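You operate a simulated robot arm through the tools that you are given. There is no shell and no other tool.

You are at the controls of a simulated robot arm. One attempt, no reset.

Task
Swap the silver valve block for the brown spare and refit the lid.
Fine: old block in the green tray; rest the silver lid on the black work mat meanwhile.

Only the result counts: the job must be done as asked and must still hold three seconds after the hand-in. Knocking over, shifting, dropping, spilling or breaking anything else fails it. A push-on lid holds only when it is set on centred and level and pressed home; a screw cap is set on level and turned clockwise until tight.

Robot
A 6-joint arm with a two-finger parallel gripper, fixed in place. Base frame: the origin is at the foot of the arm, x ahead of it, y to its left, z up; the work surface is at about z = 863. Units: mm, rad, N and s.
With the tool pointing down near the work surface it reaches from about 580 to 940 mm from the base axis. Its first joint turns from -2.601 to 2.601 rad. Payload 3.43 kg.
The TCP is the grasp point between the finger pads, 34 mm short of the fingertips. In the tool frame z runs along the fingers and y along their closing line. The gripper opens to 128 mm. The fingers are 24 mm wide and 12 mm thick; the gripper's body (48 by 130 mm) begins 96 mm behind the TCP.
Orientation is that of the tool frame in the base frame, as a unit quaternion [w, x, y, z]. With the fingers straight down and closing along the base's y, the tool's x points along the base's -x, its y along +y and its z along -z.

Tools
- The arm moves only by the tool jog_arm. Its argument "rows" is a list of rows, each a list of 3 entries, a list of its own where there are three numbers: the gripper command, from -1 (fully open) to 1 (shut), values between in proportion, then the shift along the tool's x, y, z in mm, then the turn, a rotation vector about the tool's x, y, z in rad. In form: [[claw, [tx, ty, tz], [rx, ry, rz]], ...]. A call has 1 to 20 rows; each row is the pose to reach, as a shift and turn from the pose commanded when the call began, along the tool's axes at that moment. Each row takes 0.2 s and may step no farther than 50 mm and 0.15 rad from the row before; otherwise, or with a gripper value out of range, the whole call is refused. A pose out of reach is approached as far as the arm can. The call stops where the force on the tool passes 40 N (or 10 N more than at its start, if that is more) or the arm is blocked; 0.2 s more then pass. The fingers move at their own pace (about 108 mm/s each) and stop on an object; they squeeze with about 29 N. The grip force told is the motor's: it shows also when the fingers shut on nothing. Time passes only in rows, and 0.2 s behind the last, so rows that repeat a pose let the fingers close. It gives the time, the measured TCP pose, the force on the tool (base axes), the opening and the grip force at its end, in the units of the frame above (readings bear some noise), with the torque about the TCP (base axes, N m) and any sound that the robot's microphone picked up.
- Cameras (640 x 400 px; columns grow to the right, rows downward): "scene" is fixed at [50.8, -499.6, 1600.5]; the picture's right is [0.55, -0.83, 0.00], its down [-0.60, -0.40, -0.69] and it looks along [0.58, 0.38, -0.72] (base axes); focal length 319 px, centre (320, 200). "wrist" rides on the gripper at [76, -11, -160] in the tool frame; the picture's right is [0.15, 0.99, 0.00], its down [-0.88, 0.13, -0.46] and it looks along [-0.45, 0.07, 0.89] (tool axes); focal length 234 px, centre (320, 200). There is no depth. A picture from a camera that has moved, and an enlarged one, comes with that camera's place and axes in the base frame and with its lens.
- capture(camera): a new picture of that camera. It takes no simulated time.
- move_column(by): slides the trunk up (or, below 0, down) by that many mm; the arm rides with it, the base frame stays. It gives what a move gives, with no picture.
- close_up(camera, box): a new picture of the part [left, top, right, bottom] of that camera's present view, enlarged. It takes no simulated time.
- close_job(): hands the job in; it is judged then, once.

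Nothing tells you positions but the pictures and the camera data. Unless the task says otherwise, let go and move clear before handing in.

The tools are called after "Call:" as a command line: name --argument value ..., lists and objects as JSON in quotes. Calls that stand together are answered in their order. jog_arm: Moves the arm, as the interface text tells. Its arguments: {"type":"object","properties":{"rows":{"type":"array","items":{"type":"array"}}},"required":["rows"]} The other tools are called the same way: move_column (by) slides the trunk up or down; capture (camera) takes a picture; close_up (camera, box) takes an enlarged picture of a part of a camera's view; close_job () hands the job in.

At the start:

```text
time_s: 0.0
tool_pos: [686.7, -452.9, 1161.9]
orientation: [-0.001, 0.001, 1.0, 0.0]
wrist_force: [0.0, -0.4, 0.9]
torque: [-0.01, 0.0, -0.01]
finger_gap: 127.9
grasp_force: 0.0
trunk travel left (down, up): [-625.0, 85.0]
```

scene: 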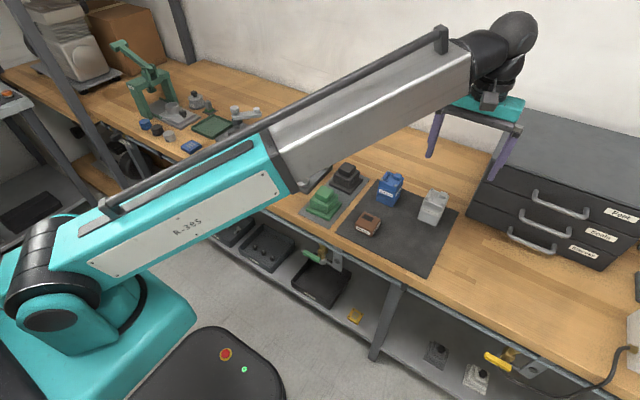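
wrist: 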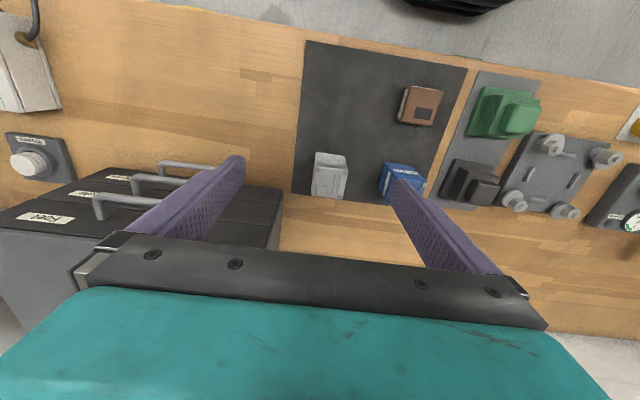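

I see a black mat with a brown block, a blue block and a silver block, next to a grey plate with green and black parts. I'll look closer before moving anything.

Call:
close_up --camera "scene" --box '[280, 140, 480, 280]'

Call:
close_up --camera "scene" --box '[90, 30, 290, 170]'

Call:
close_up --camera "wrist" --box '[280, 30, 640, 250]'

```text
2.86 times, centred on (380, 210) of scene
camera zoom: at [50.8, -499.6, 1600.5], right [0.55, -0.83, 0.0], down [-0.6, -0.4, -0.69], along [0.58, 0.38, -0.72], focal length 912 px, centre (149, 171)
```

zoom: 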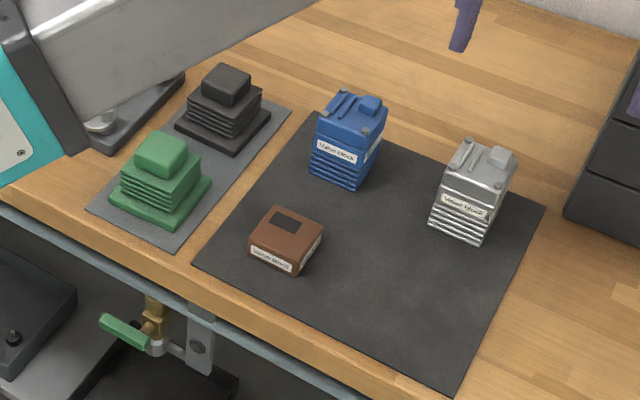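

```text
2.86 times, centred on (190, 100) of scene
camera zoom: at [50.8, -499.6, 1600.5], right [0.55, -0.83, 0.0], down [-0.6, -0.4, -0.69], along [0.58, 0.38, -0.72], focal length 912 px, centre (691, 486)
```

zoom: 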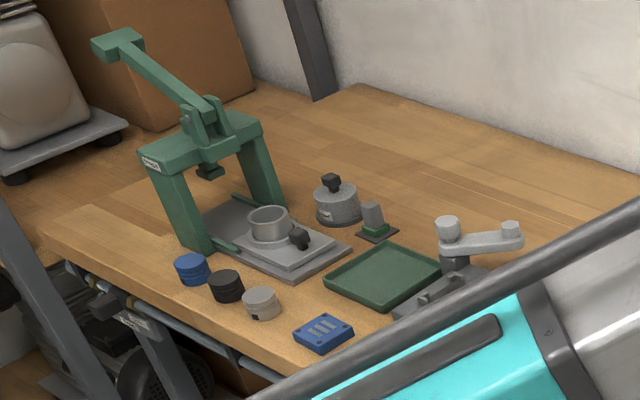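

```text
1.78 times, centred on (460, 140) of wrist
camera zoom: at [609.2, -465.7, 1320.3], right [-0.15, 0.99, 0.0], down [0.88, 0.13, 0.46], along [0.45, 0.07, -0.89], focal length 416 px, centre (71, 307)
```

zoom: 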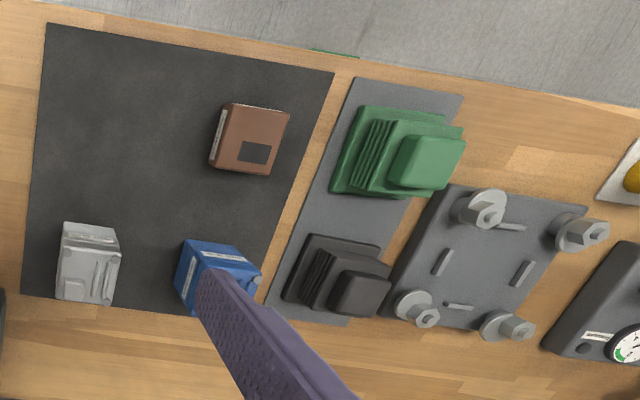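

The mat area is on the right and a press station is on the left, and it isn't clear yet which object carries the silver lid. I'll swing the arm left at its current height to survey the bench.

Call:
jog_arm --rows '[[-1, [0, 45, 0], [0, 0, 0]], [-1, [0, 90, 0], [0, 0, 0]], [-1, [0, 135, 0], [0, 0, 0]], [-1, [0, 180, 0], [0, 0, 0]], [-1, [0, 225, 0], [0, 0, 0]], [-1, [0, 270, 0], [0, 0, 0]], [-1, [0, 315, 0], [0, 0, 0]], [-1, [0, 360, 0], [0, 0, 0]]]'

Call:
capture --camera "wrist"

Call:
capture --camera "scene"

```text
time_s: 1.1
tool_pos: [684.0, -271.8, 1162.8]
orientation: [0.001, -0.009, 1.0, -0.002]
wrist_force: [2.6, -13.3, 0.2]
torque: [2.23, 0.48, 1.15]
finger_gap: 127.8
grasp_force: 0.1
trunk travel left (down, up): [-625.0, 85.0]
stopped in row 5: the force on the tool passed its limit at 67 N (the readings are from after the stop); the commanded pose is now the measured one
```

```text
taken
camera wrist: at [608.5, -285.3, 1321.3], right [-0.16, 0.99, 0.0], down [0.88, 0.15, 0.46], along [0.45, 0.07, -0.89], focal length 234 px, centre (320, 200)
```

wrist: 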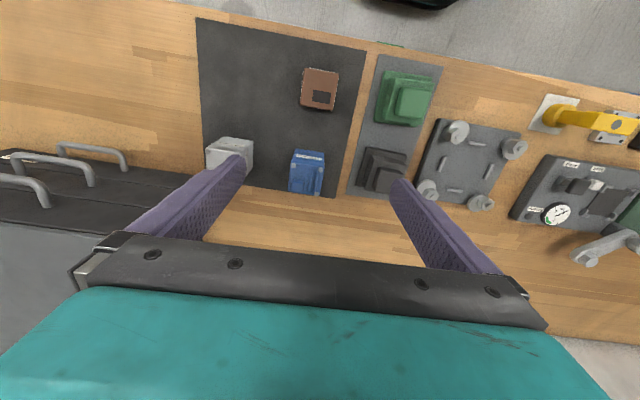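

```text
taken
```

scene: 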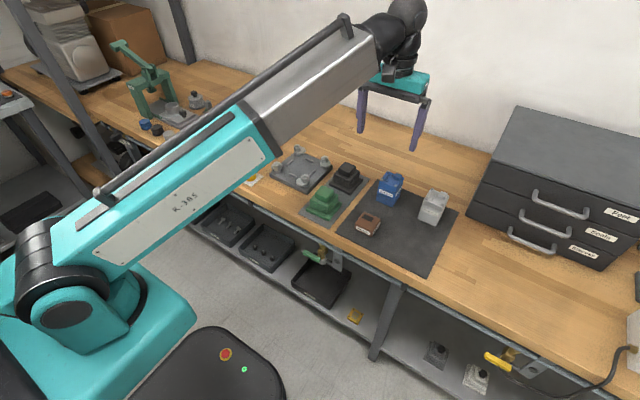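

The stop happened in free space with nothing visible near the gripper, so it was probably inertial. I'll check by continuing more slowly.

Call:
jog_arm --rows '[[-1, [0, 0, 0], [0, 0, 0]], [-1, [0, 5, 0], [0, 0, 0]], [-1, [0, 15, 0], [0, 0, 0]], [-1, [0, 30, 0], [0, 0, 0]], [-1, [0, 45, 0], [0, 0, 0]], [-1, [0, 60, 0], [0, 0, 0]]]'

Call:
close_up --camera "scene" --box '[320, 0, 480, 160]'

```text
time_s: 1.7
tool_pos: [685.1, -266.6, 1162.6]
orientation: [0.002, -0.013, 1.0, -0.004]
wrist_force: [1.7, -11.9, 1.0]
torque: [2.22, 0.45, 1.16]
finger_gap: 128.3
grasp_force: 0.1
trunk travel left (down, up): [-625.0, 85.0]
stopped in row 3: the force on the tool passed its limit at 46 N (the readings are from after the stop); the commanded pose is now the measured one
```

```text
2.50 times, centred on (400, 80) of scene
camera zoom: at [50.8, -499.6, 1600.5], right [0.55, -0.83, 0.0], down [-0.6, -0.4, -0.69], along [0.58, 0.38, -0.72], focal length 798 px, centre (120, 500)
```

zoom: 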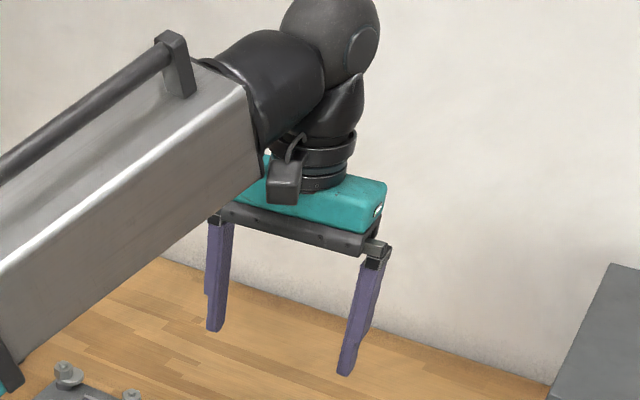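

The torque places the contact at the wrist camera, which is touching the robot's own forearm. I'll back off and yaw the tool so the camera swings away from it.

Call:
jog_arm --rows '[[-1, [0, -15, 0], [0, 0, 0]], [-1, [0, -35, 0], [0, 0, 0]], [-1, [0, -40, 0], [0, 0, 0]]]'

Call:
close_up --camera "wrist" --box '[180, 0, 420, 210]'

Call:
close_up --camera "wrist" --box '[340, 40, 640, 270]'

```text
time_s: 2.5
tool_pos: [685.8, -305.2, 1164.0]
orientation: [0.003, -0.011, 1.0, -0.003]
wrist_force: [-0.3, 0.1, 0.0]
torque: [0.01, -0.05, -0.04]
finger_gap: 128.1
grasp_force: 0.0
trunk travel left (down, up): [-625.0, 85.0]
```

```text
1.90 times, centred on (300, 105) of wrist
camera zoom: at [609.7, -318.7, 1321.8], right [-0.17, 0.99, -0.01], down [0.88, 0.15, 0.46], along [0.45, 0.07, -0.89], focal length 446 px, centre (358, 381)
```

zoom: 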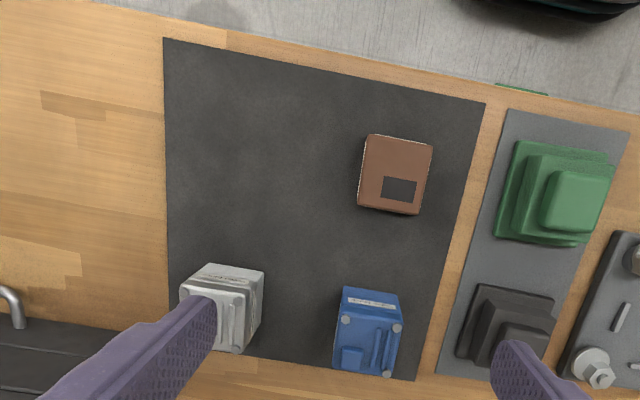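

```text
1.74 times, centred on (490, 155) of wrist
camera zoom: at [609.7, -318.7, 1321.8], right [-0.17, 0.99, -0.01], down [0.88, 0.15, 0.46], along [0.45, 0.07, -0.89], focal length 407 px, centre (24, 278)
```

zoom: 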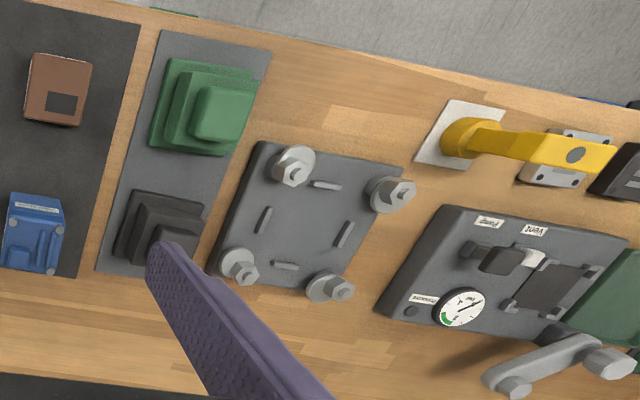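

The camera contact has cleared. I'll yaw the tool about 1.2 rad so the camera sits on the right side looking left, then survey the left part of the bench.

Call:
jog_arm --rows '[[-1, [0, 0, 0], [0, 0, -0.1]], [-1, [0, 0, 0], [0, 0, -0.22]], [-1, [0, 0, 0], [0, 0, -0.35]], [-1, [0, 0, 0], [0, 0, -0.48]], [-1, [0, 0, 0], [0, 0, -0.61]], [-1, [0, 0, 0], [0, 0, -0.74]], [-1, [0, 0, 0], [0, 0, -0.87]], [-1, [0, 0, 0], [0, 0, -1.0]], [-1, [0, 0, 0], [0, 0, -1.1]], [-1, [0, 0, 0], [0, 0, -1.2]]]'

Call:
capture --camera "wrist"

```text
time_s: 4.7
tool_pos: [687.0, -304.6, 1163.2]
orientation: [0.0, -0.575, 0.818, -0.004]
wrist_force: [0.3, -0.1, -0.2]
torque: [0.05, -0.01, -0.04]
finger_gap: 128.0
grasp_force: 0.1
trunk travel left (down, up): [-625.0, 85.0]
```

```text
taken
camera wrist: at [670.6, -380.7, 1321.8], right [-0.98, 0.2, -0.01], down [0.17, 0.88, 0.45], along [0.09, 0.44, -0.89], focal length 234 px, centre (320, 200)
```

wrist: 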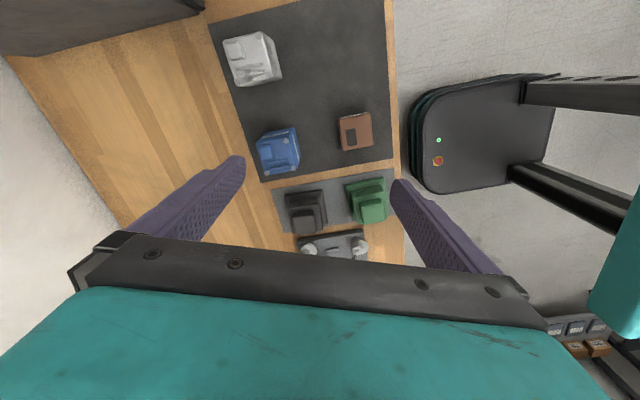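

The yaw was free of contact. Next I'll move left along +y to about y = +95 and look at the left half of the bench.

Call:
jog_arm --rows '[[-1, [-15, 5, 0], [0, 0, 0]], [-1, [-47, 17, 0], [0, 0, 0]], [-1, [-80, 29, 0], [0, 0, 0]], [-1, [-113, 40, 0], [0, 0, 0]], [-1, [-146, 52, 0], [0, 0, 0]], [-1, [-179, 64, 0], [0, 0, 0]], [-1, [-212, 76, 0], [0, 0, 0]], [-1, [-245, 88, 0], [0, 0, 0]], [-1, [-278, 100, 0], [0, 0, 0]], [-1, [-311, 112, 0], [0, 0, 0]], [-1, [-344, 123, 0], [0, 0, 0]], [-1, [-365, 131, 0], [0, 0, 0]], [-1, [-376, 135, 0], [0, 0, 0]]]'

Call:
capture --camera "wrist"

Call:
capture --camera "scene"

```text
time_s: 7.5
tool_pos: [687.0, 95.3, 1162.6]
orientation: [0.001, -0.574, 0.819, -0.003]
wrist_force: [-0.5, -0.3, 0.2]
torque: [-0.01, -0.03, 0.03]
finger_gap: 127.9
grasp_force: 0.0
trunk travel left (down, up): [-625.0, 85.0]
```

```text
taken
camera wrist: at [670.0, 19.7, 1321.3], right [-0.98, 0.2, -0.01], down [0.18, 0.87, 0.45], along [0.09, 0.44, -0.89], focal length 234 px, centre (320, 200)
```

wrist: 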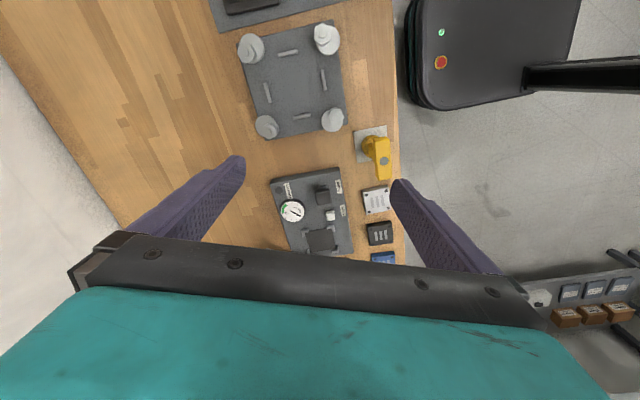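

```text
taken
```

scene: 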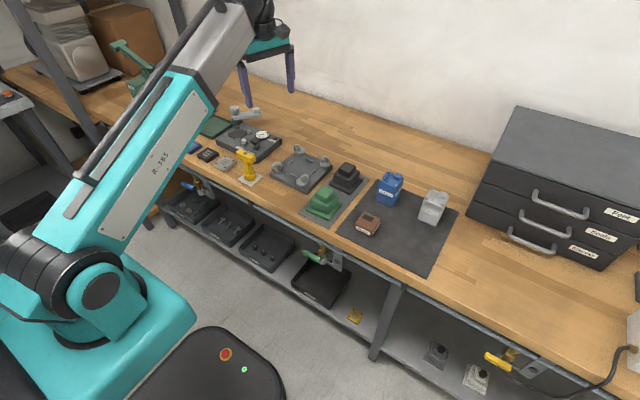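

The middle of the bench is visible now. I'll zoom in on it, including the labelled blocks.

Call:
close_up --camera "scene" --box '[180, 95, 340, 205]'

Call:
close_up --camera "wrist" --box '[220, 0, 420, 130]'

Call:
close_up --camera "wrist" --box '[240, 110, 430, 270]'

Call:
close_up --camera "scene" --box '[340, 160, 470, 260]'

```text
3.64 times, centred on (260, 150) of scene
camera zoom: at [50.8, -499.6, 1600.5], right [0.55, -0.83, 0.0], down [-0.6, -0.4, -0.69], along [0.58, 0.38, -0.72], focal length 1160 px, centre (538, 382)
```

zoom: 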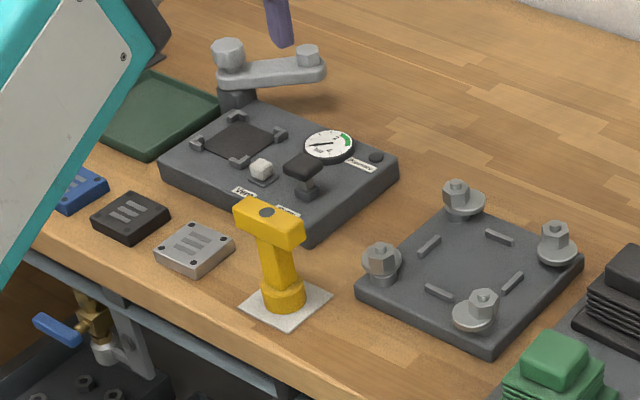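

```text
3.08 times, centred on (320, 65) of wrist
camera zoom: at [670.0, 19.7, 1321.3], right [-0.98, 0.2, -0.01], down [0.18, 0.87, 0.45], along [0.09, 0.44, -0.89], focal length 720 px, centre (320, 615)
```

zoom: 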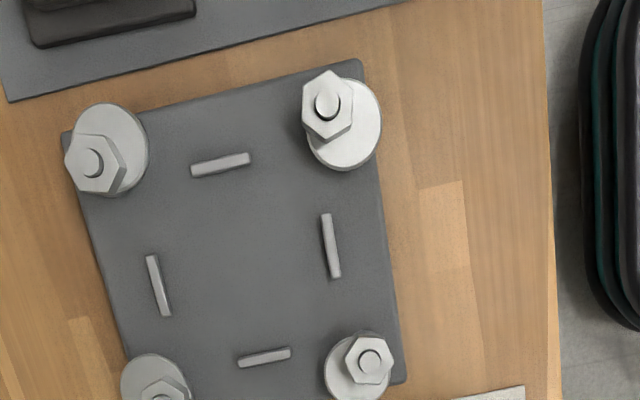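

```text
2.50 times, centred on (335, 190) of wrist
camera zoom: at [670.0, 19.7, 1321.3], right [-0.98, 0.2, -0.01], down [0.18, 0.87, 0.45], along [0.09, 0.44, -0.89], focal length 585 px, centre (282, 225)
```

zoom: 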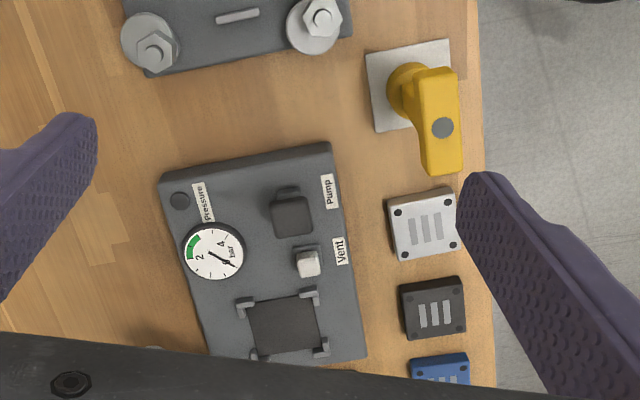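

```text
4.00 times, centred on (405, 210) of scene
camera zoom: at [50.8, -499.6, 1600.5], right [0.55, -0.83, 0.0], down [-0.6, -0.4, -0.69], along [0.58, 0.38, -0.72], focal length 1276 px, centre (-20, 160)
```

zoom: 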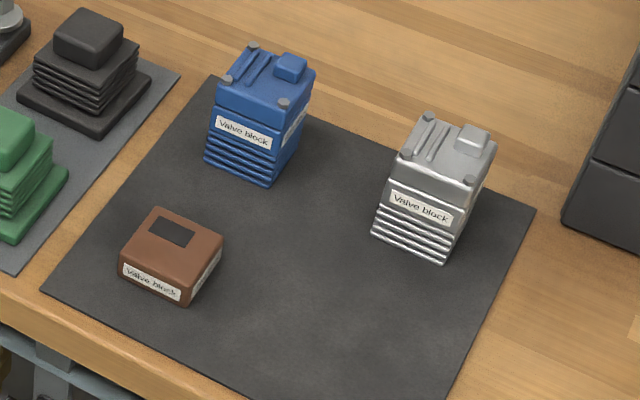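

Several stations are visible: a four-nut fixture, a gauge/pump/vent panel, the press and the mats. I still need to identify the unit with the silver lid, so I'll zoom in on the drawers, the press and the surroundings.

Call:
close_up --camera "scene" --box '[360, 170, 460, 240]'

Call:
close_up --camera "scene" --box '[470, 100, 640, 280]'

Call:
close_up --camera "scene" --box '[400, 280, 640, 400]'

Call:
close_up --camera "scene" --box '[150, 160, 390, 340]'

Call:
close_up --camera "scene" --box '[0, 0, 200, 220]'

```text
5.71 times, centred on (410, 205) of scene
camera zoom: at [50.8, -499.6, 1600.5], right [0.55, -0.83, 0.0], down [-0.6, -0.4, -0.69], along [0.58, 0.38, -0.72], focal length 1824 px, centre (-194, 171)
```

zoom: 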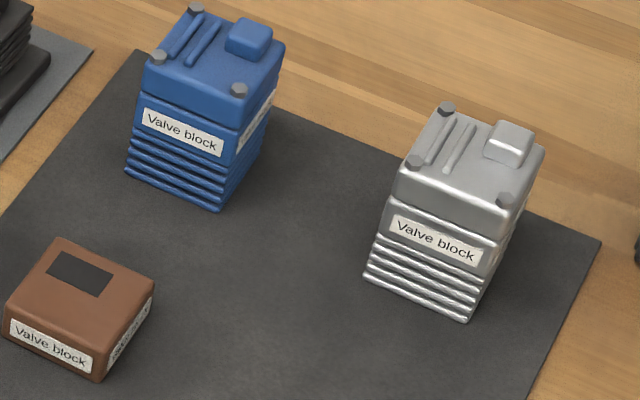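

```text
2.22 times, centred on (555, 190) of scene
camera zoom: at [50.8, -499.6, 1600.5], right [0.55, -0.83, 0.0], down [-0.6, -0.4, -0.69], along [0.58, 0.38, -0.72], focal length 709 px, centre (-202, 222)
```

zoom: 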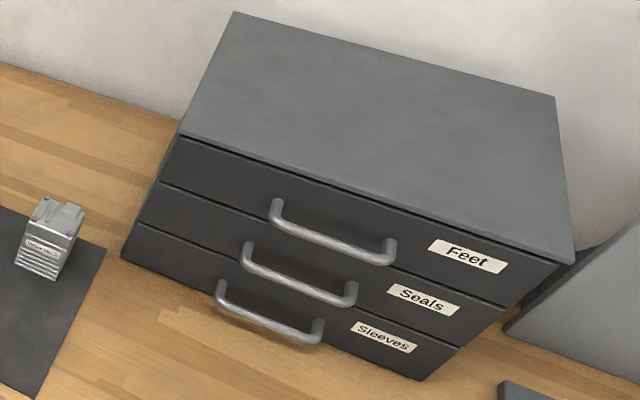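

```text
2.67 times, centred on (520, 340) of scene
camera zoom: at [50.8, -499.6, 1600.5], right [0.55, -0.83, 0.0], down [-0.6, -0.4, -0.69], along [0.58, 0.38, -0.72], focal length 851 px, centre (-213, -173)
```

zoom: 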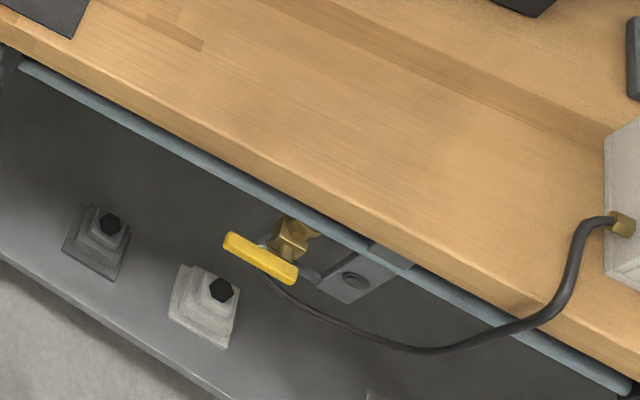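

```text
2.22 times, centred on (270, 250) of scene
camera zoom: at [50.8, -499.6, 1600.5], right [0.55, -0.83, 0.0], down [-0.6, -0.4, -0.69], along [0.58, 0.38, -0.72], focal length 709 px, centre (431, 89)
```

zoom: 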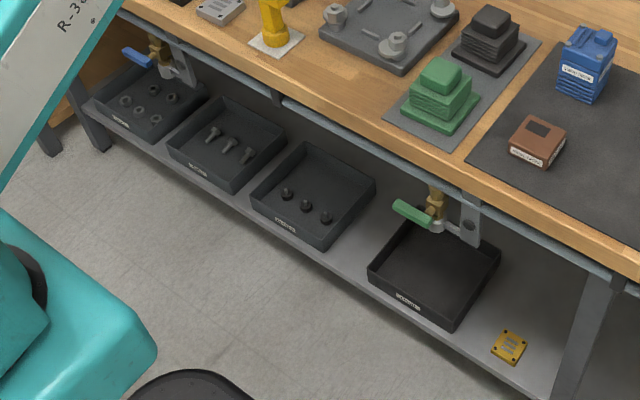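

```text
1.82 times, centred on (100, 110) of scene
camera zoom: at [50.8, -499.6, 1600.5], right [0.55, -0.83, 0.0], down [-0.6, -0.4, -0.69], along [0.58, 0.38, -0.72], focal length 580 px, centre (720, 364)
```

zoom: 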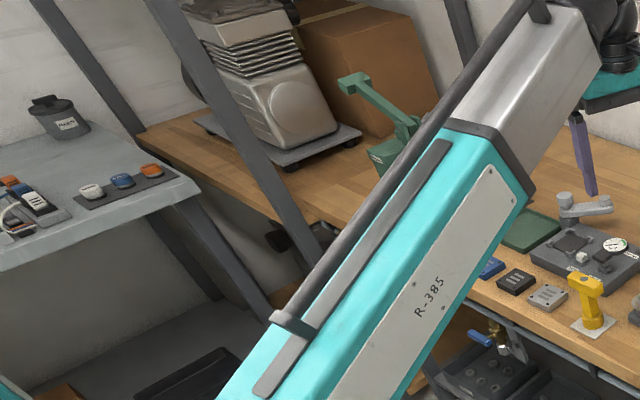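

The silver and blue units look like finned bodies, each with a separate top cover that has rails and a knob. The brown spare is a bare block of about 50 mm. I'll go back and inspect the silver unit from close up.

Call:
jog_arm --rows '[[-1, [19, -7, 0], [0, 0, 0]], [-1, [56, -20, 0], [0, 0, 0]], [-1, [94, -34, 0], [0, 0, 0]], [-1, [132, -47, 0], [0, 0, 0]], [-1, [169, -61, 0], [0, 0, 0]], [-1, [207, -74, 0], [0, 0, 0]], [-1, [245, -88, 0], [0, 0, 0]], [-1, [282, -101, 0], [0, 0, 0]], [-1, [320, -115, 0], [0, 0, 0]], [-1, [358, -128, 0], [0, 0, 0]], [-1, [395, -142, 0], [0, 0, 0]], [-1, [433, -155, 0], [0, 0, 0]], [-1, [470, -169, 0], [0, 0, 0]], [-1, [490, -176, 0], [0, 0, 0]], [-1, [502, -180, 0], [0, 0, 0]], [-1, [502, -180, 0], [0, 0, 0.1]], [-1, [502, -180, 0], [0, 0, 0.22]], [-1, [502, -180, 0], [0, 0, 0.35]], [-1, [502, -180, 0], [0, 0, 0.5]], [-1, [502, -180, 0], [0, 0, 0.65]]]'

```text
time_s: 11.7
tool_pos: [685.6, -438.8, 1163.4]
orientation: [0.001, -0.281, 0.96, -0.003]
wrist_force: [-0.2, 0.5, -0.6]
torque: [0.0, 0.0, 0.06]
finger_gap: 128.0
grasp_force: 0.1
trunk travel left (down, up): [-625.0, 85.0]
```

The arm is back near the silver unit at 33° of yaw. I'll finish turning to yaw 0 and lower it a bit for a close look.

Call:
jog_arm --rows '[[-1, [0, 0, 10], [0, 0, 0.14]], [-1, [0, 0, 25], [0, 0, 0.28]], [-1, [0, 0, 40], [0, 0, 0.42]], [-1, [0, 0, 55], [0, 0, 0.56]], [-1, [0, 0, 60], [0, 0, 0.57]]]'

Call:
capture --camera "wrist"

Call:
close_up --camera "wrist" --box '[250, 110, 450, 235]'

```text
time_s: 12.9
tool_pos: [686.6, -440.4, 1105.6]
orientation: [0.003, -0.001, 1.0, -0.003]
wrist_force: [0.1, 0.5, -0.3]
torque: [-0.03, -0.03, -0.01]
finger_gap: 128.0
grasp_force: 0.1
trunk travel left (down, up): [-625.0, 85.0]
```

```text
taken
camera wrist: at [609.7, -451.7, 1263.1], right [-0.15, 0.99, -0.01], down [0.88, 0.13, 0.46], along [0.45, 0.06, -0.89], focal length 234 px, centre (320, 200)
```

wrist: 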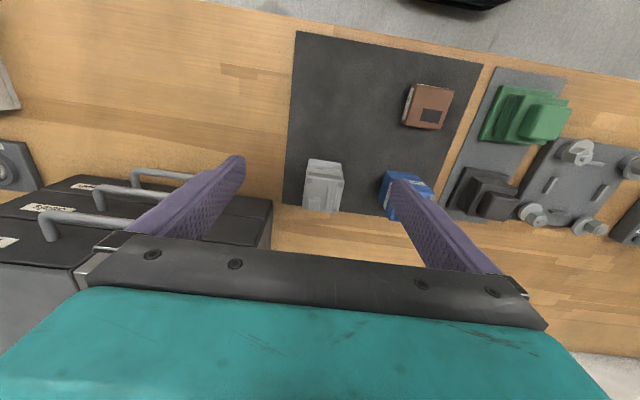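

```text
3.20 times, centred on (350, 172) of wrist
camera zoom: at [609.7, -451.7, 1263.1], right [-0.15, 0.99, -0.01], down [0.88, 0.13, 0.46], along [0.45, 0.06, -0.89], focal length 749 px, centre (224, 288)
```

zoom: 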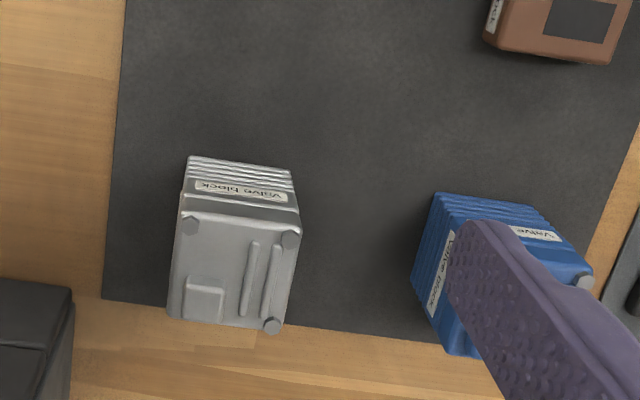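

The silver unit is at about (757, -425) with its top near z = 960, and it is square to the axes. I'll zoom in further to find where the lid seam is.

Call:
close_up --camera "wrist" --box '[298, 150, 352, 220]'

Call:
close_up --camera "scene" --box '[415, 180, 460, 228]'

Call:
close_up --camera "wrist" --box '[390, 70, 470, 140]'

Call:
close_up --camera "scene" --box '[350, 200, 390, 242]'

```text
5.71 times, centred on (325, 185) of wrist
camera zoom: at [609.7, -451.7, 1263.1], right [-0.15, 0.99, -0.01], down [0.88, 0.13, 0.46], along [0.45, 0.06, -0.89], focal length 1338 px, centre (291, 286)
```

zoom: 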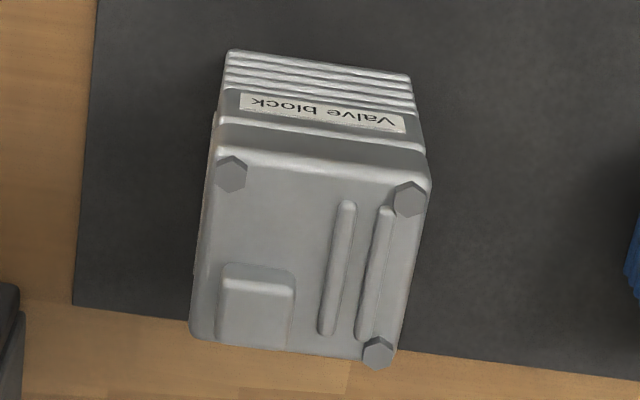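

```text
8.33 times, centred on (438, 204) of scene
camera zoom: at [50.8, -499.6, 1600.5], right [0.55, -0.83, 0.0], down [-0.6, -0.4, -0.69], along [0.58, 0.38, -0.72], focal length 2659 px, centre (-659, 167)
```

zoom: 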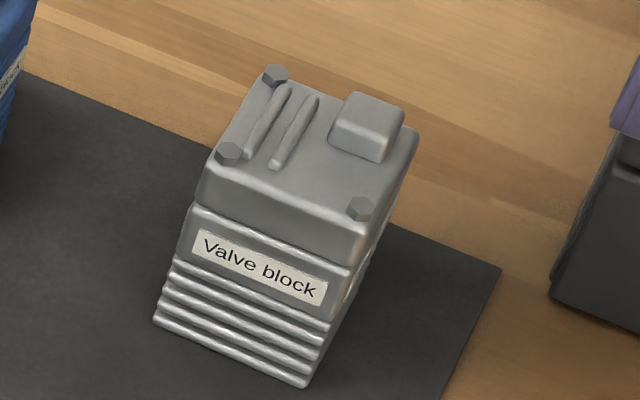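

```text
5.71 times, centred on (430, 105) of wrist
camera zoom: at [609.7, -451.7, 1263.1], right [-0.15, 0.99, -0.01], down [0.88, 0.13, 0.46], along [0.45, 0.06, -0.89], focal length 1338 px, centre (-309, 743)
```

zoom: 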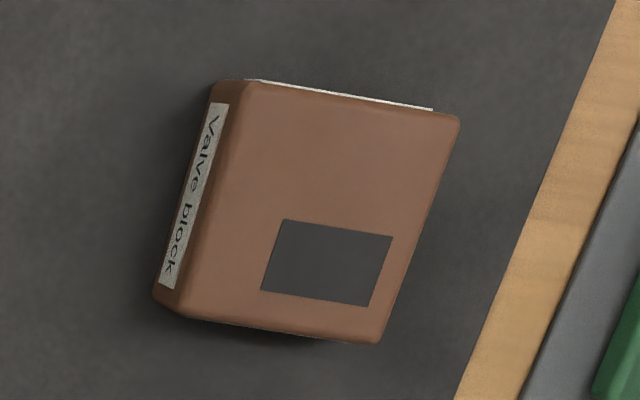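

```text
9.52 times, centred on (370, 221) of scene
camera zoom: at [50.8, -499.6, 1600.5], right [0.55, -0.83, 0.0], down [-0.6, -0.4, -0.69], along [0.58, 0.38, -0.72], focal length 3039 px, centre (-156, 0)
```

zoom: 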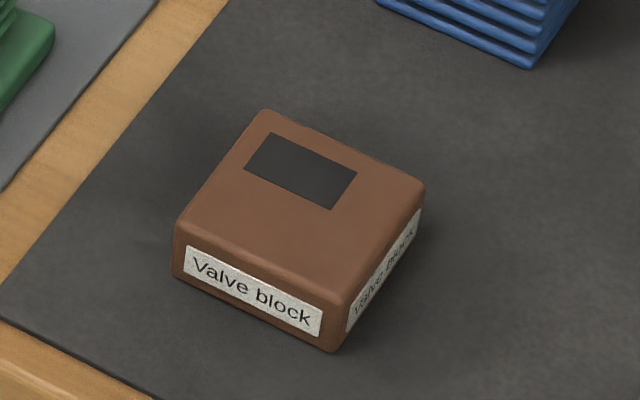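

The seams show a stack: finned base, labelled block, then a lid spanning roughly z = 936–955. The brown spare matches the labelled block section. I'll level the tool, move above the silver lid with the fingers closing along y, and check again.

Call:
jog_arm --rows '[[-0.6, [-10, 2, 5], [-0.0055, 0.005, 0]], [-0.4, [-30, 6, 15], [-0.0055, 0.005, 0]], [-0.3, [-50, 10, 30], [-0.0055, 0.005, 0]], [-0.3, [-65, 13, 45], [-0.0055, 0.005, 0]], [-0.3, [-71, 14, 55], [-0.0055, 0.005, 0]], [-0.3, [-71, 14, 60], [-0.0055, 0.005, 0]], [-0.3, [-71, 14, 60], [-0.0055, 0.005, 0]]]'

Call:
capture --camera "wrist"

Call:
close_up --camera "scene" --box '[390, 100, 490, 230]'

```text
time_s: 14.5
tool_pos: [759.8, -425.9, 1043.0]
orientation: [-0.001, -0.002, 1.0, 0.001]
wrist_force: [-0.3, 0.6, 0.1]
torque: [-0.03, -0.04, -0.03]
finger_gap: 83.1
grasp_force: 0.1
trunk travel left (down, up): [-625.0, 85.0]
```

```text
taken
camera wrist: at [683.2, -439.0, 1202.4], right [-0.15, 0.99, 0.0], down [0.88, 0.13, 0.45], along [0.45, 0.07, -0.89], focal length 234 px, centre (320, 200)
```

wrist: 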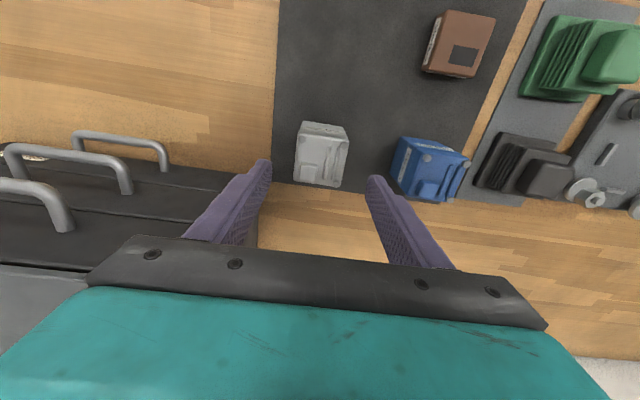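

```text
3.08 times, centred on (440, 165) of scene
camera zoom: at [50.8, -499.6, 1600.5], right [0.55, -0.83, 0.0], down [-0.6, -0.4, -0.69], along [0.58, 0.38, -0.72], focal length 982 px, centre (-49, 308)
```

zoom: 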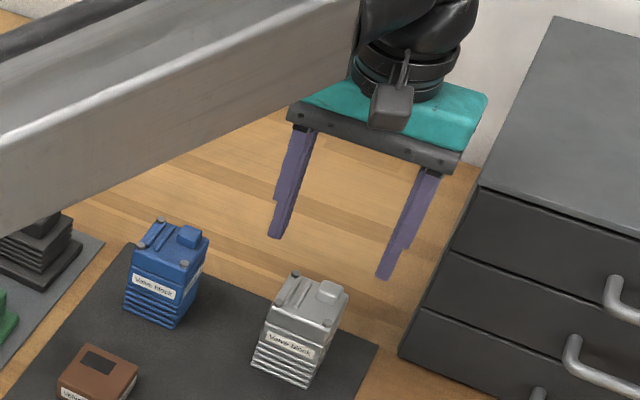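

The tool is level and above the lid. I'll verify the lid centre from this new viewpoint.

Call:
close_up --camera "wrist" --box '[285, 110, 365, 200]'

Call:
close_up --camera "wrist" --box '[380, 120, 480, 210]'

```text
4.44 times, centred on (325, 155) of wrist
camera zoom: at [683.2, -439.0, 1202.4], right [-0.15, 0.99, 0.0], down [0.88, 0.13, 0.45], along [0.45, 0.07, -0.89], focal length 1041 px, centre (298, 400)
```

zoom: 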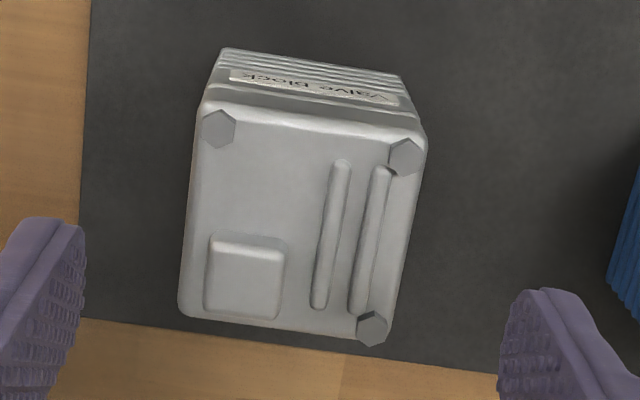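

```text
4.44 times, centred on (430, 165) of wrist
camera zoom: at [683.2, -439.0, 1202.4], right [-0.15, 0.99, 0.0], down [0.88, 0.13, 0.45], along [0.45, 0.07, -0.89], focal length 1041 px, centre (-169, 356)
```

zoom: 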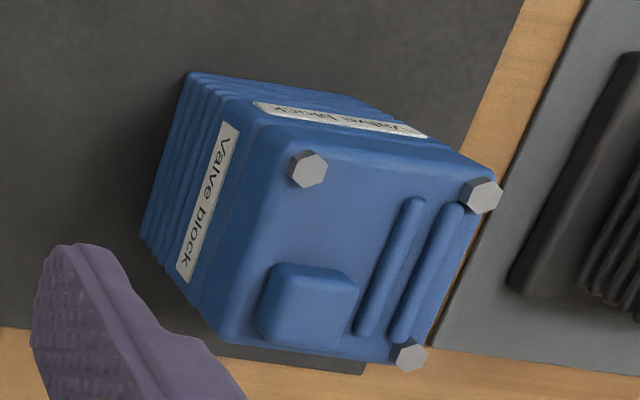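

The lid centre is at about (760, -427). I'll descend so the fingertips sit just above the seam, around z = 939, and close on the lid's sides.

Call:
jog_arm --rows '[[-0.3, [0, -1.2, 15], [0, 0, 0]], [-0.3, [0, -1.2, 30], [0, 0, 0]], [-0.3, [0, -1.2, 45], [0, 0, 0]], [-0.3, [0, -1.2, 57], [0, 0, 0]], [-0.3, [0, -1.2, 66], [0, 0, 0]], [-0.3, [0, -1.2, 70], [0, 0, 0]], [-0.3, [0, -1.2, 70], [0, 0, 0]]]'

Call:
close_up --camera "scene" --box '[395, 140, 485, 235]'

Call:
capture --camera "wrist"

```text
time_s: 16.1
tool_pos: [758.1, -425.9, 975.3]
orientation: [-0.001, -0.001, 1.0, 0.0]
wrist_force: [0.7, 0.0, -0.5]
torque: [-0.03, -0.01, -0.01]
finger_gap: 83.0
grasp_force: 0.0
trunk travel left (down, up): [-625.0, 85.0]
```

```text
4.21 times, centred on (440, 188) of scene
camera zoom: at [50.8, -499.6, 1600.5], right [0.55, -0.83, 0.0], down [-0.6, -0.4, -0.69], along [0.58, 0.38, -0.72], focal length 1344 px, centre (-185, 253)
```

zoom: 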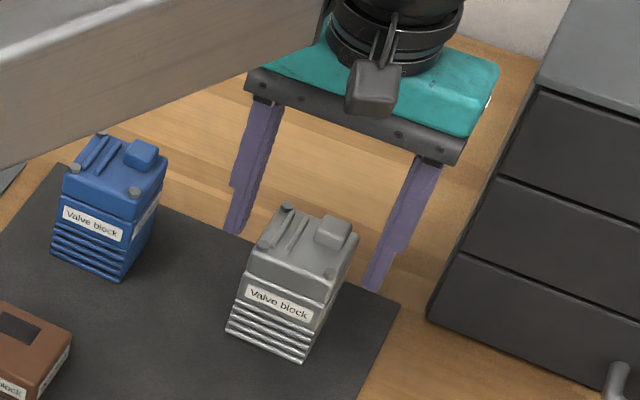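

```text
taken
camera wrist: at [682.0, -438.3, 1132.9], right [-0.15, 0.99, 0.0], down [0.88, 0.13, 0.45], along [0.45, 0.07, -0.89], focal length 234 px, centre (320, 200)
```

wrist: 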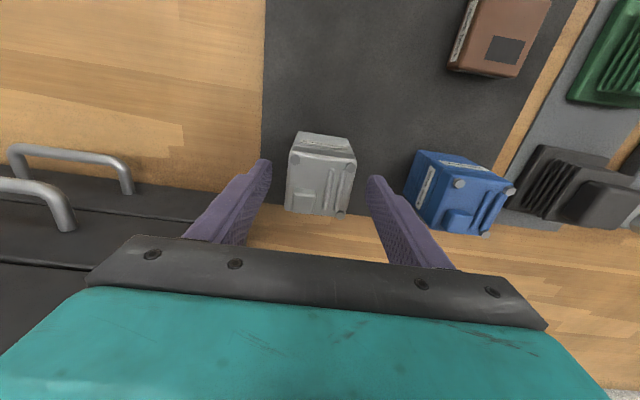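

The fingers straddle the lid, with their tips at about z = 940. Closing the grip now.

Call:
jog_arm --rows '[[0.1, [0, 0, 0], [0, 0, 0]], [0.3, [0, 0, 0], [0, 0, 0]], [1, [0, 0, 0], [0, 0, 0]], [1, [0, 0, 0], [0, 0, 0]], [1, [0, 0, 0], [0, 0, 0]]]'

Call:
close_up --camera "scene" --box '[395, 140, 485, 235]'

Call:
close_up --camera "wrist" --box '[250, 110, 390, 230]'

```text
time_s: 17.3
tool_pos: [757.8, -425.8, 973.2]
orientation: [-0.002, -0.002, 1.0, 0.0]
wrist_force: [0.6, 0.1, -1.3]
torque: [0.05, 0.02, 0.02]
finger_gap: 57.4
grasp_force: 28.7
trunk travel left (down, up): [-625.0, 85.0]
```

```text
4.21 times, centred on (440, 188) of scene
camera zoom: at [50.8, -499.6, 1600.5], right [0.55, -0.83, 0.0], down [-0.6, -0.4, -0.69], along [0.58, 0.38, -0.72], focal length 1344 px, centre (-185, 253)
```

zoom: 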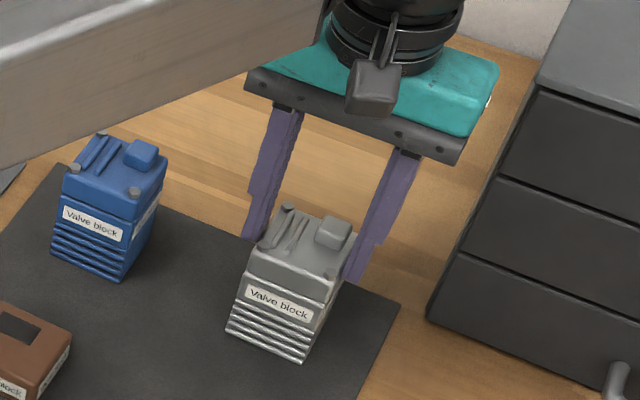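

```text
3.33 times, centred on (320, 170) of wrist
camera zoom: at [682.1, -438.2, 1133.1], right [-0.15, 0.99, 0.0], down [0.88, 0.13, 0.45], along [0.45, 0.07, -0.89], focal length 781 px, centre (320, 300)
```

zoom: 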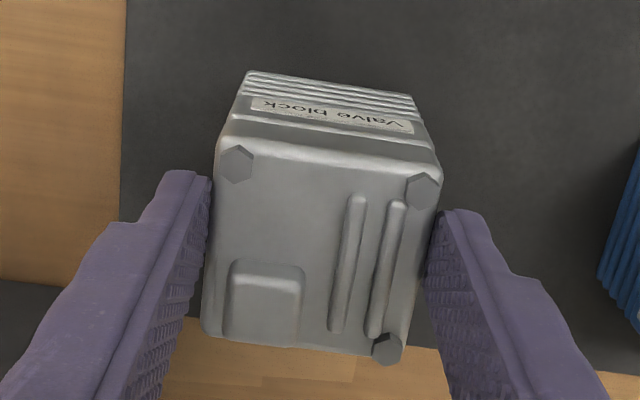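

The lid is gripped at 57.4 mm with 29 N. I'll lift gently and see which part comes up.

Call:
jog_arm --rows '[[1, [0, 0, -2], [0, 0, 0]], [1, [0, 0, -4], [0, 0, 0]], [1, [0, 0, -7], [0, 0, 0]], [1, [0, 0, -10], [0, 0, 0]], [1, [0, 0, -14], [0, 0, 0]], [1, [0, 0, -18], [0, 0, 0]], [1, [0, 0, -22], [0, 0, 0]]]'

Call:
close_up --camera "scene" --box '[395, 140, 485, 235]'

Call:
close_up --camera "wrist" --box '[250, 110, 390, 230]'

```text
time_s: 18.9
tool_pos: [757.3, -426.2, 996.6]
orientation: [0.0, -0.001, 1.0, -0.001]
wrist_force: [0.4, -0.1, -1.8]
torque: [0.01, -0.01, 0.0]
finger_gap: 57.6
grasp_force: 29.5
trunk travel left (down, up): [-625.0, 85.0]
```

```text
4.21 times, centred on (440, 188) of scene
camera zoom: at [50.8, -499.6, 1600.5], right [0.55, -0.83, 0.0], down [-0.6, -0.4, -0.69], along [0.58, 0.38, -0.72], focal length 1344 px, centre (-185, 253)
```

zoom: 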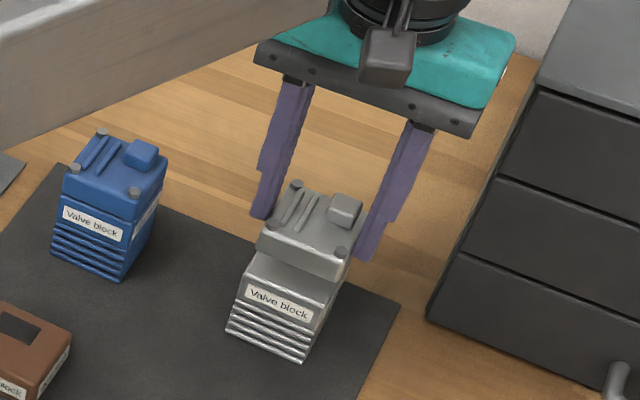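

```text
3.33 times, centred on (320, 170) of wrist
camera zoom: at [681.6, -439.3, 1154.8], right [-0.15, 0.99, 0.0], down [0.88, 0.13, 0.45], along [0.45, 0.07, -0.89], focal length 781 px, centre (320, 300)
```

zoom: 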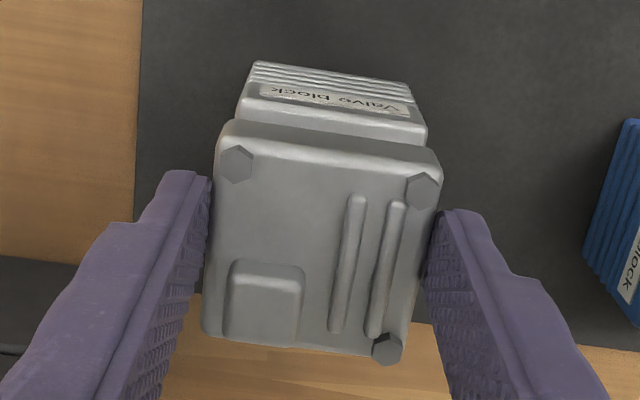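

The lid lifted cleanly and the labelled block stayed put. I'll raise it more and carry it to a free spot on the black mat, around (655, -400).

Call:
jog_arm --rows '[[1, [0, 0, -12], [0, 0, 0]], [1, [0, 0, -25], [0, 0, 0]], [1, [15, 4, -30], [0, 0, 0]], [1, [40, 10, -30], [0, 0, 0]], [1, [65, 17, -30], [0, 0, 0]], [1, [88, 22, -30], [0, 0, 0]], [1, [102, 26, -25], [0, 0, 0]], [1, [105, 26, -10], [0, 0, 0]], [1, [105, 26, 10], [0, 0, 0]], [1, [105, 26, 30], [0, 0, 0]], [1, [105, 26, 40], [0, 0, 0]], [1, [105, 26, 40], [0, 0, 0]]]'

Call:
capture --camera "scene"

Call:
capture --camera "wrist"

```text
time_s: 21.5
tool_pos: [652.7, -401.4, 956.8]
orientation: [0.0, -0.002, 1.0, 0.0]
wrist_force: [0.1, 0.1, -1.3]
torque: [-0.03, 0.0, -0.01]
finger_gap: 57.1
grasp_force: 28.9
trunk travel left (down, up): [-625.0, 85.0]
```

```text
taken
```

scene: 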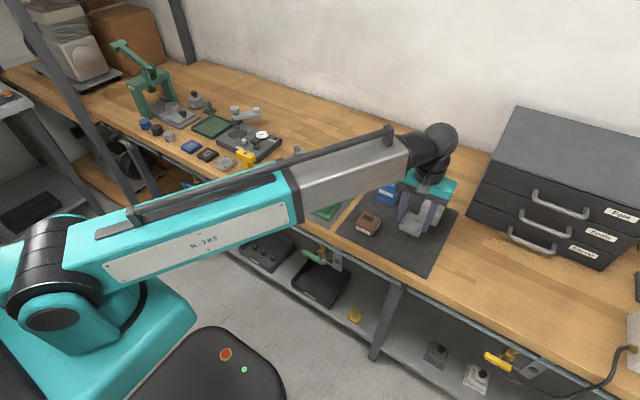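

```text
taken
camera wrist: at [576.7, -414.1, 1114.8], right [-0.15, 0.99, 0.0], down [0.88, 0.13, 0.45], along [0.45, 0.07, -0.89], focal length 234 px, centre (320, 200)
```

wrist: 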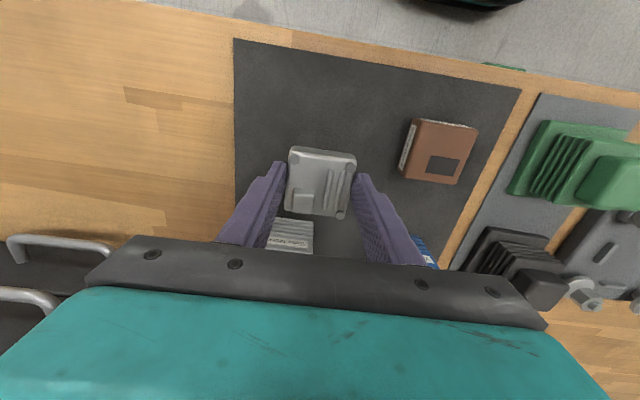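

The lid is held over a free part of the mat. I'll check its underside and clearance before lowering it.

Call:
close_up --camera "scene" --box '[345, 160, 465, 260]'

Call:
close_up --camera "wrist" --box '[230, 120, 430, 260]'

```text
4.00 times, centred on (405, 210) of scene
camera zoom: at [50.8, -499.6, 1600.5], right [0.55, -0.83, 0.0], down [-0.6, -0.4, -0.69], along [0.58, 0.38, -0.72], focal length 1276 px, centre (-20, 160)
```

zoom: 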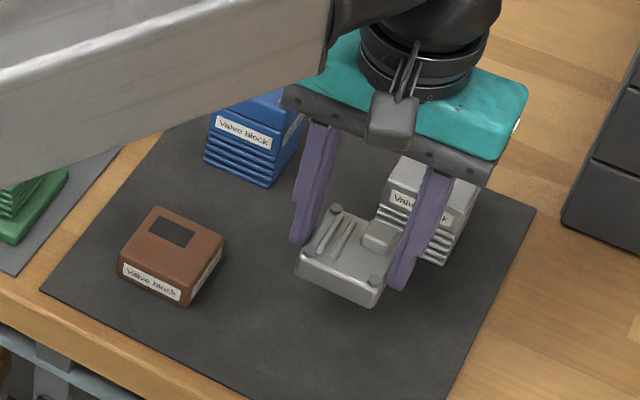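

```text
2.86 times, centred on (330, 190) of wrist
camera zoom: at [576.7, -414.1, 1114.8], right [-0.15, 0.99, 0.0], down [0.88, 0.13, 0.45], along [0.45, 0.07, -0.89], focal length 669 px, centre (291, 229)
```

zoom: 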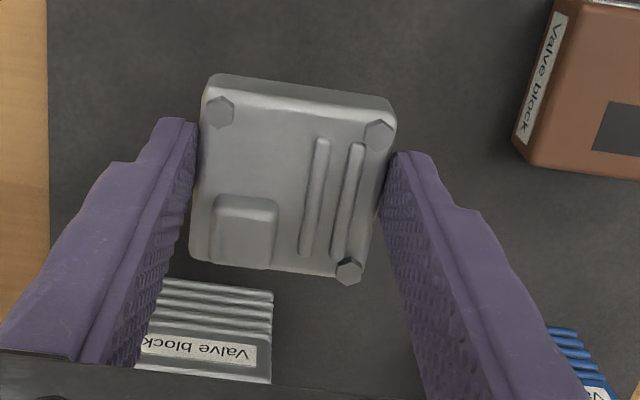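

The lid has a flat skirt and a clear spot below it. I'll lower it, slowly near the mat.

Call:
jog_arm --rows '[[1, [0, 0, 12], [0, 0, 0]], [1, [0, 0, 24], [0, 0, 0]], [1, [0, 0, 35], [0, 0, 0]], [1, [0, 0, 42], [0, 0, 0]], [1, [0, 0, 46], [0, 0, 0]], [1, [0, 0, 48], [0, 0, 0]], [1, [0, 0, 49], [0, 0, 0]], [1, [0, 0, 50], [0, 0, 0]]]'

Call:
close_up --camera "scene" --box '[345, 160, 465, 260]'

```text
time_s: 23.3
tool_pos: [650.8, -401.1, 909.9]
orientation: [0.001, -0.002, 1.0, 0.0]
wrist_force: [3.8, -3.6, 25.2]
torque: [-0.1, -0.14, -0.01]
finger_gap: 57.7
grasp_force: 29.5
trunk travel left (down, up): [-625.0, 85.0]
```

```text
4.00 times, centred on (405, 210) of scene
camera zoom: at [50.8, -499.6, 1600.5], right [0.55, -0.83, 0.0], down [-0.6, -0.4, -0.69], along [0.58, 0.38, -0.72], focal length 1276 px, centre (-20, 160)
```

zoom: 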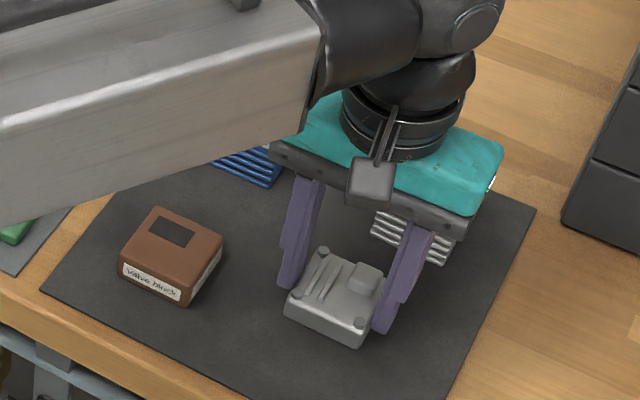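

The lid touched down with 25 N of contact. I'll ease the pressure, open the fingers and rise clear.

Call:
jog_arm --rows '[[1, [0, 0, -2], [0, 0, 0]], [1, [0, 0, -3], [0, 0, 0]], [0.05, [0, 0, -3], [0, 0, 0]], [-0.1, [0, 0, -3], [0, 0, 0]], [-0.3, [0, 0, -3], [0, 0, 0]], [-0.3, [0, 0, -10], [0, 0, 0]], [-0.3, [0, 0, -30], [0, 0, 0]], [-0.3, [0, 0, -60], [0, 0, 0]], [-0.3, [0, 0, -95], [0, 0, 0]], [-0.3, [0, 0, -120], [0, 0, 0]], [-0.3, [0, 0, -125], [0, 0, 0]]]'

Call:
capture --camera "wrist"

Call:
close_up --camera "scene" --box '[345, 160, 465, 260]'

```text
time_s: 25.7
tool_pos: [652.8, -402.0, 1030.4]
orientation: [-0.001, -0.002, 1.0, 0.001]
wrist_force: [-0.7, 0.1, 0.4]
torque: [0.02, -0.01, 0.02]
finger_gap: 83.0
grasp_force: 0.0
trunk travel left (down, up): [-625.0, 85.0]
```

```text
taken
camera wrist: at [576.8, -414.5, 1190.4], right [-0.15, 0.99, 0.0], down [0.88, 0.13, 0.45], along [0.45, 0.07, -0.89], focal length 234 px, centre (320, 200)
```

wrist: 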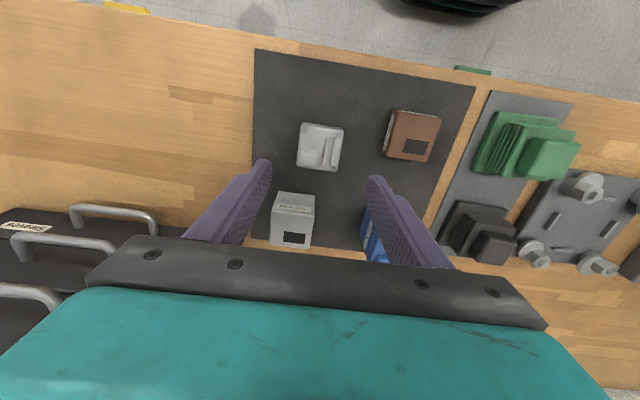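

```text
4.00 times, centred on (405, 210) of scene
camera zoom: at [50.8, -499.6, 1600.5], right [0.55, -0.83, 0.0], down [-0.6, -0.4, -0.69], along [0.58, 0.38, -0.72], focal length 1276 px, centre (-20, 160)
```

zoom: 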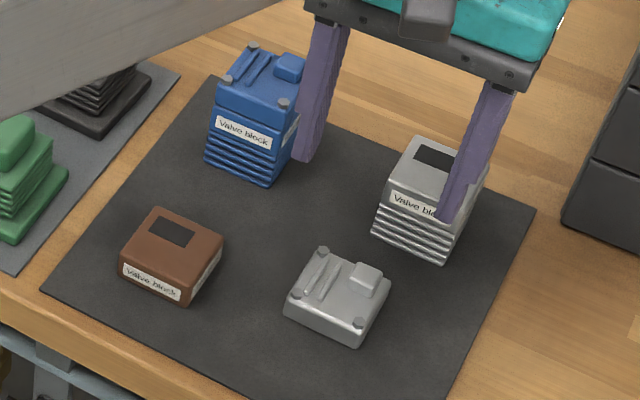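

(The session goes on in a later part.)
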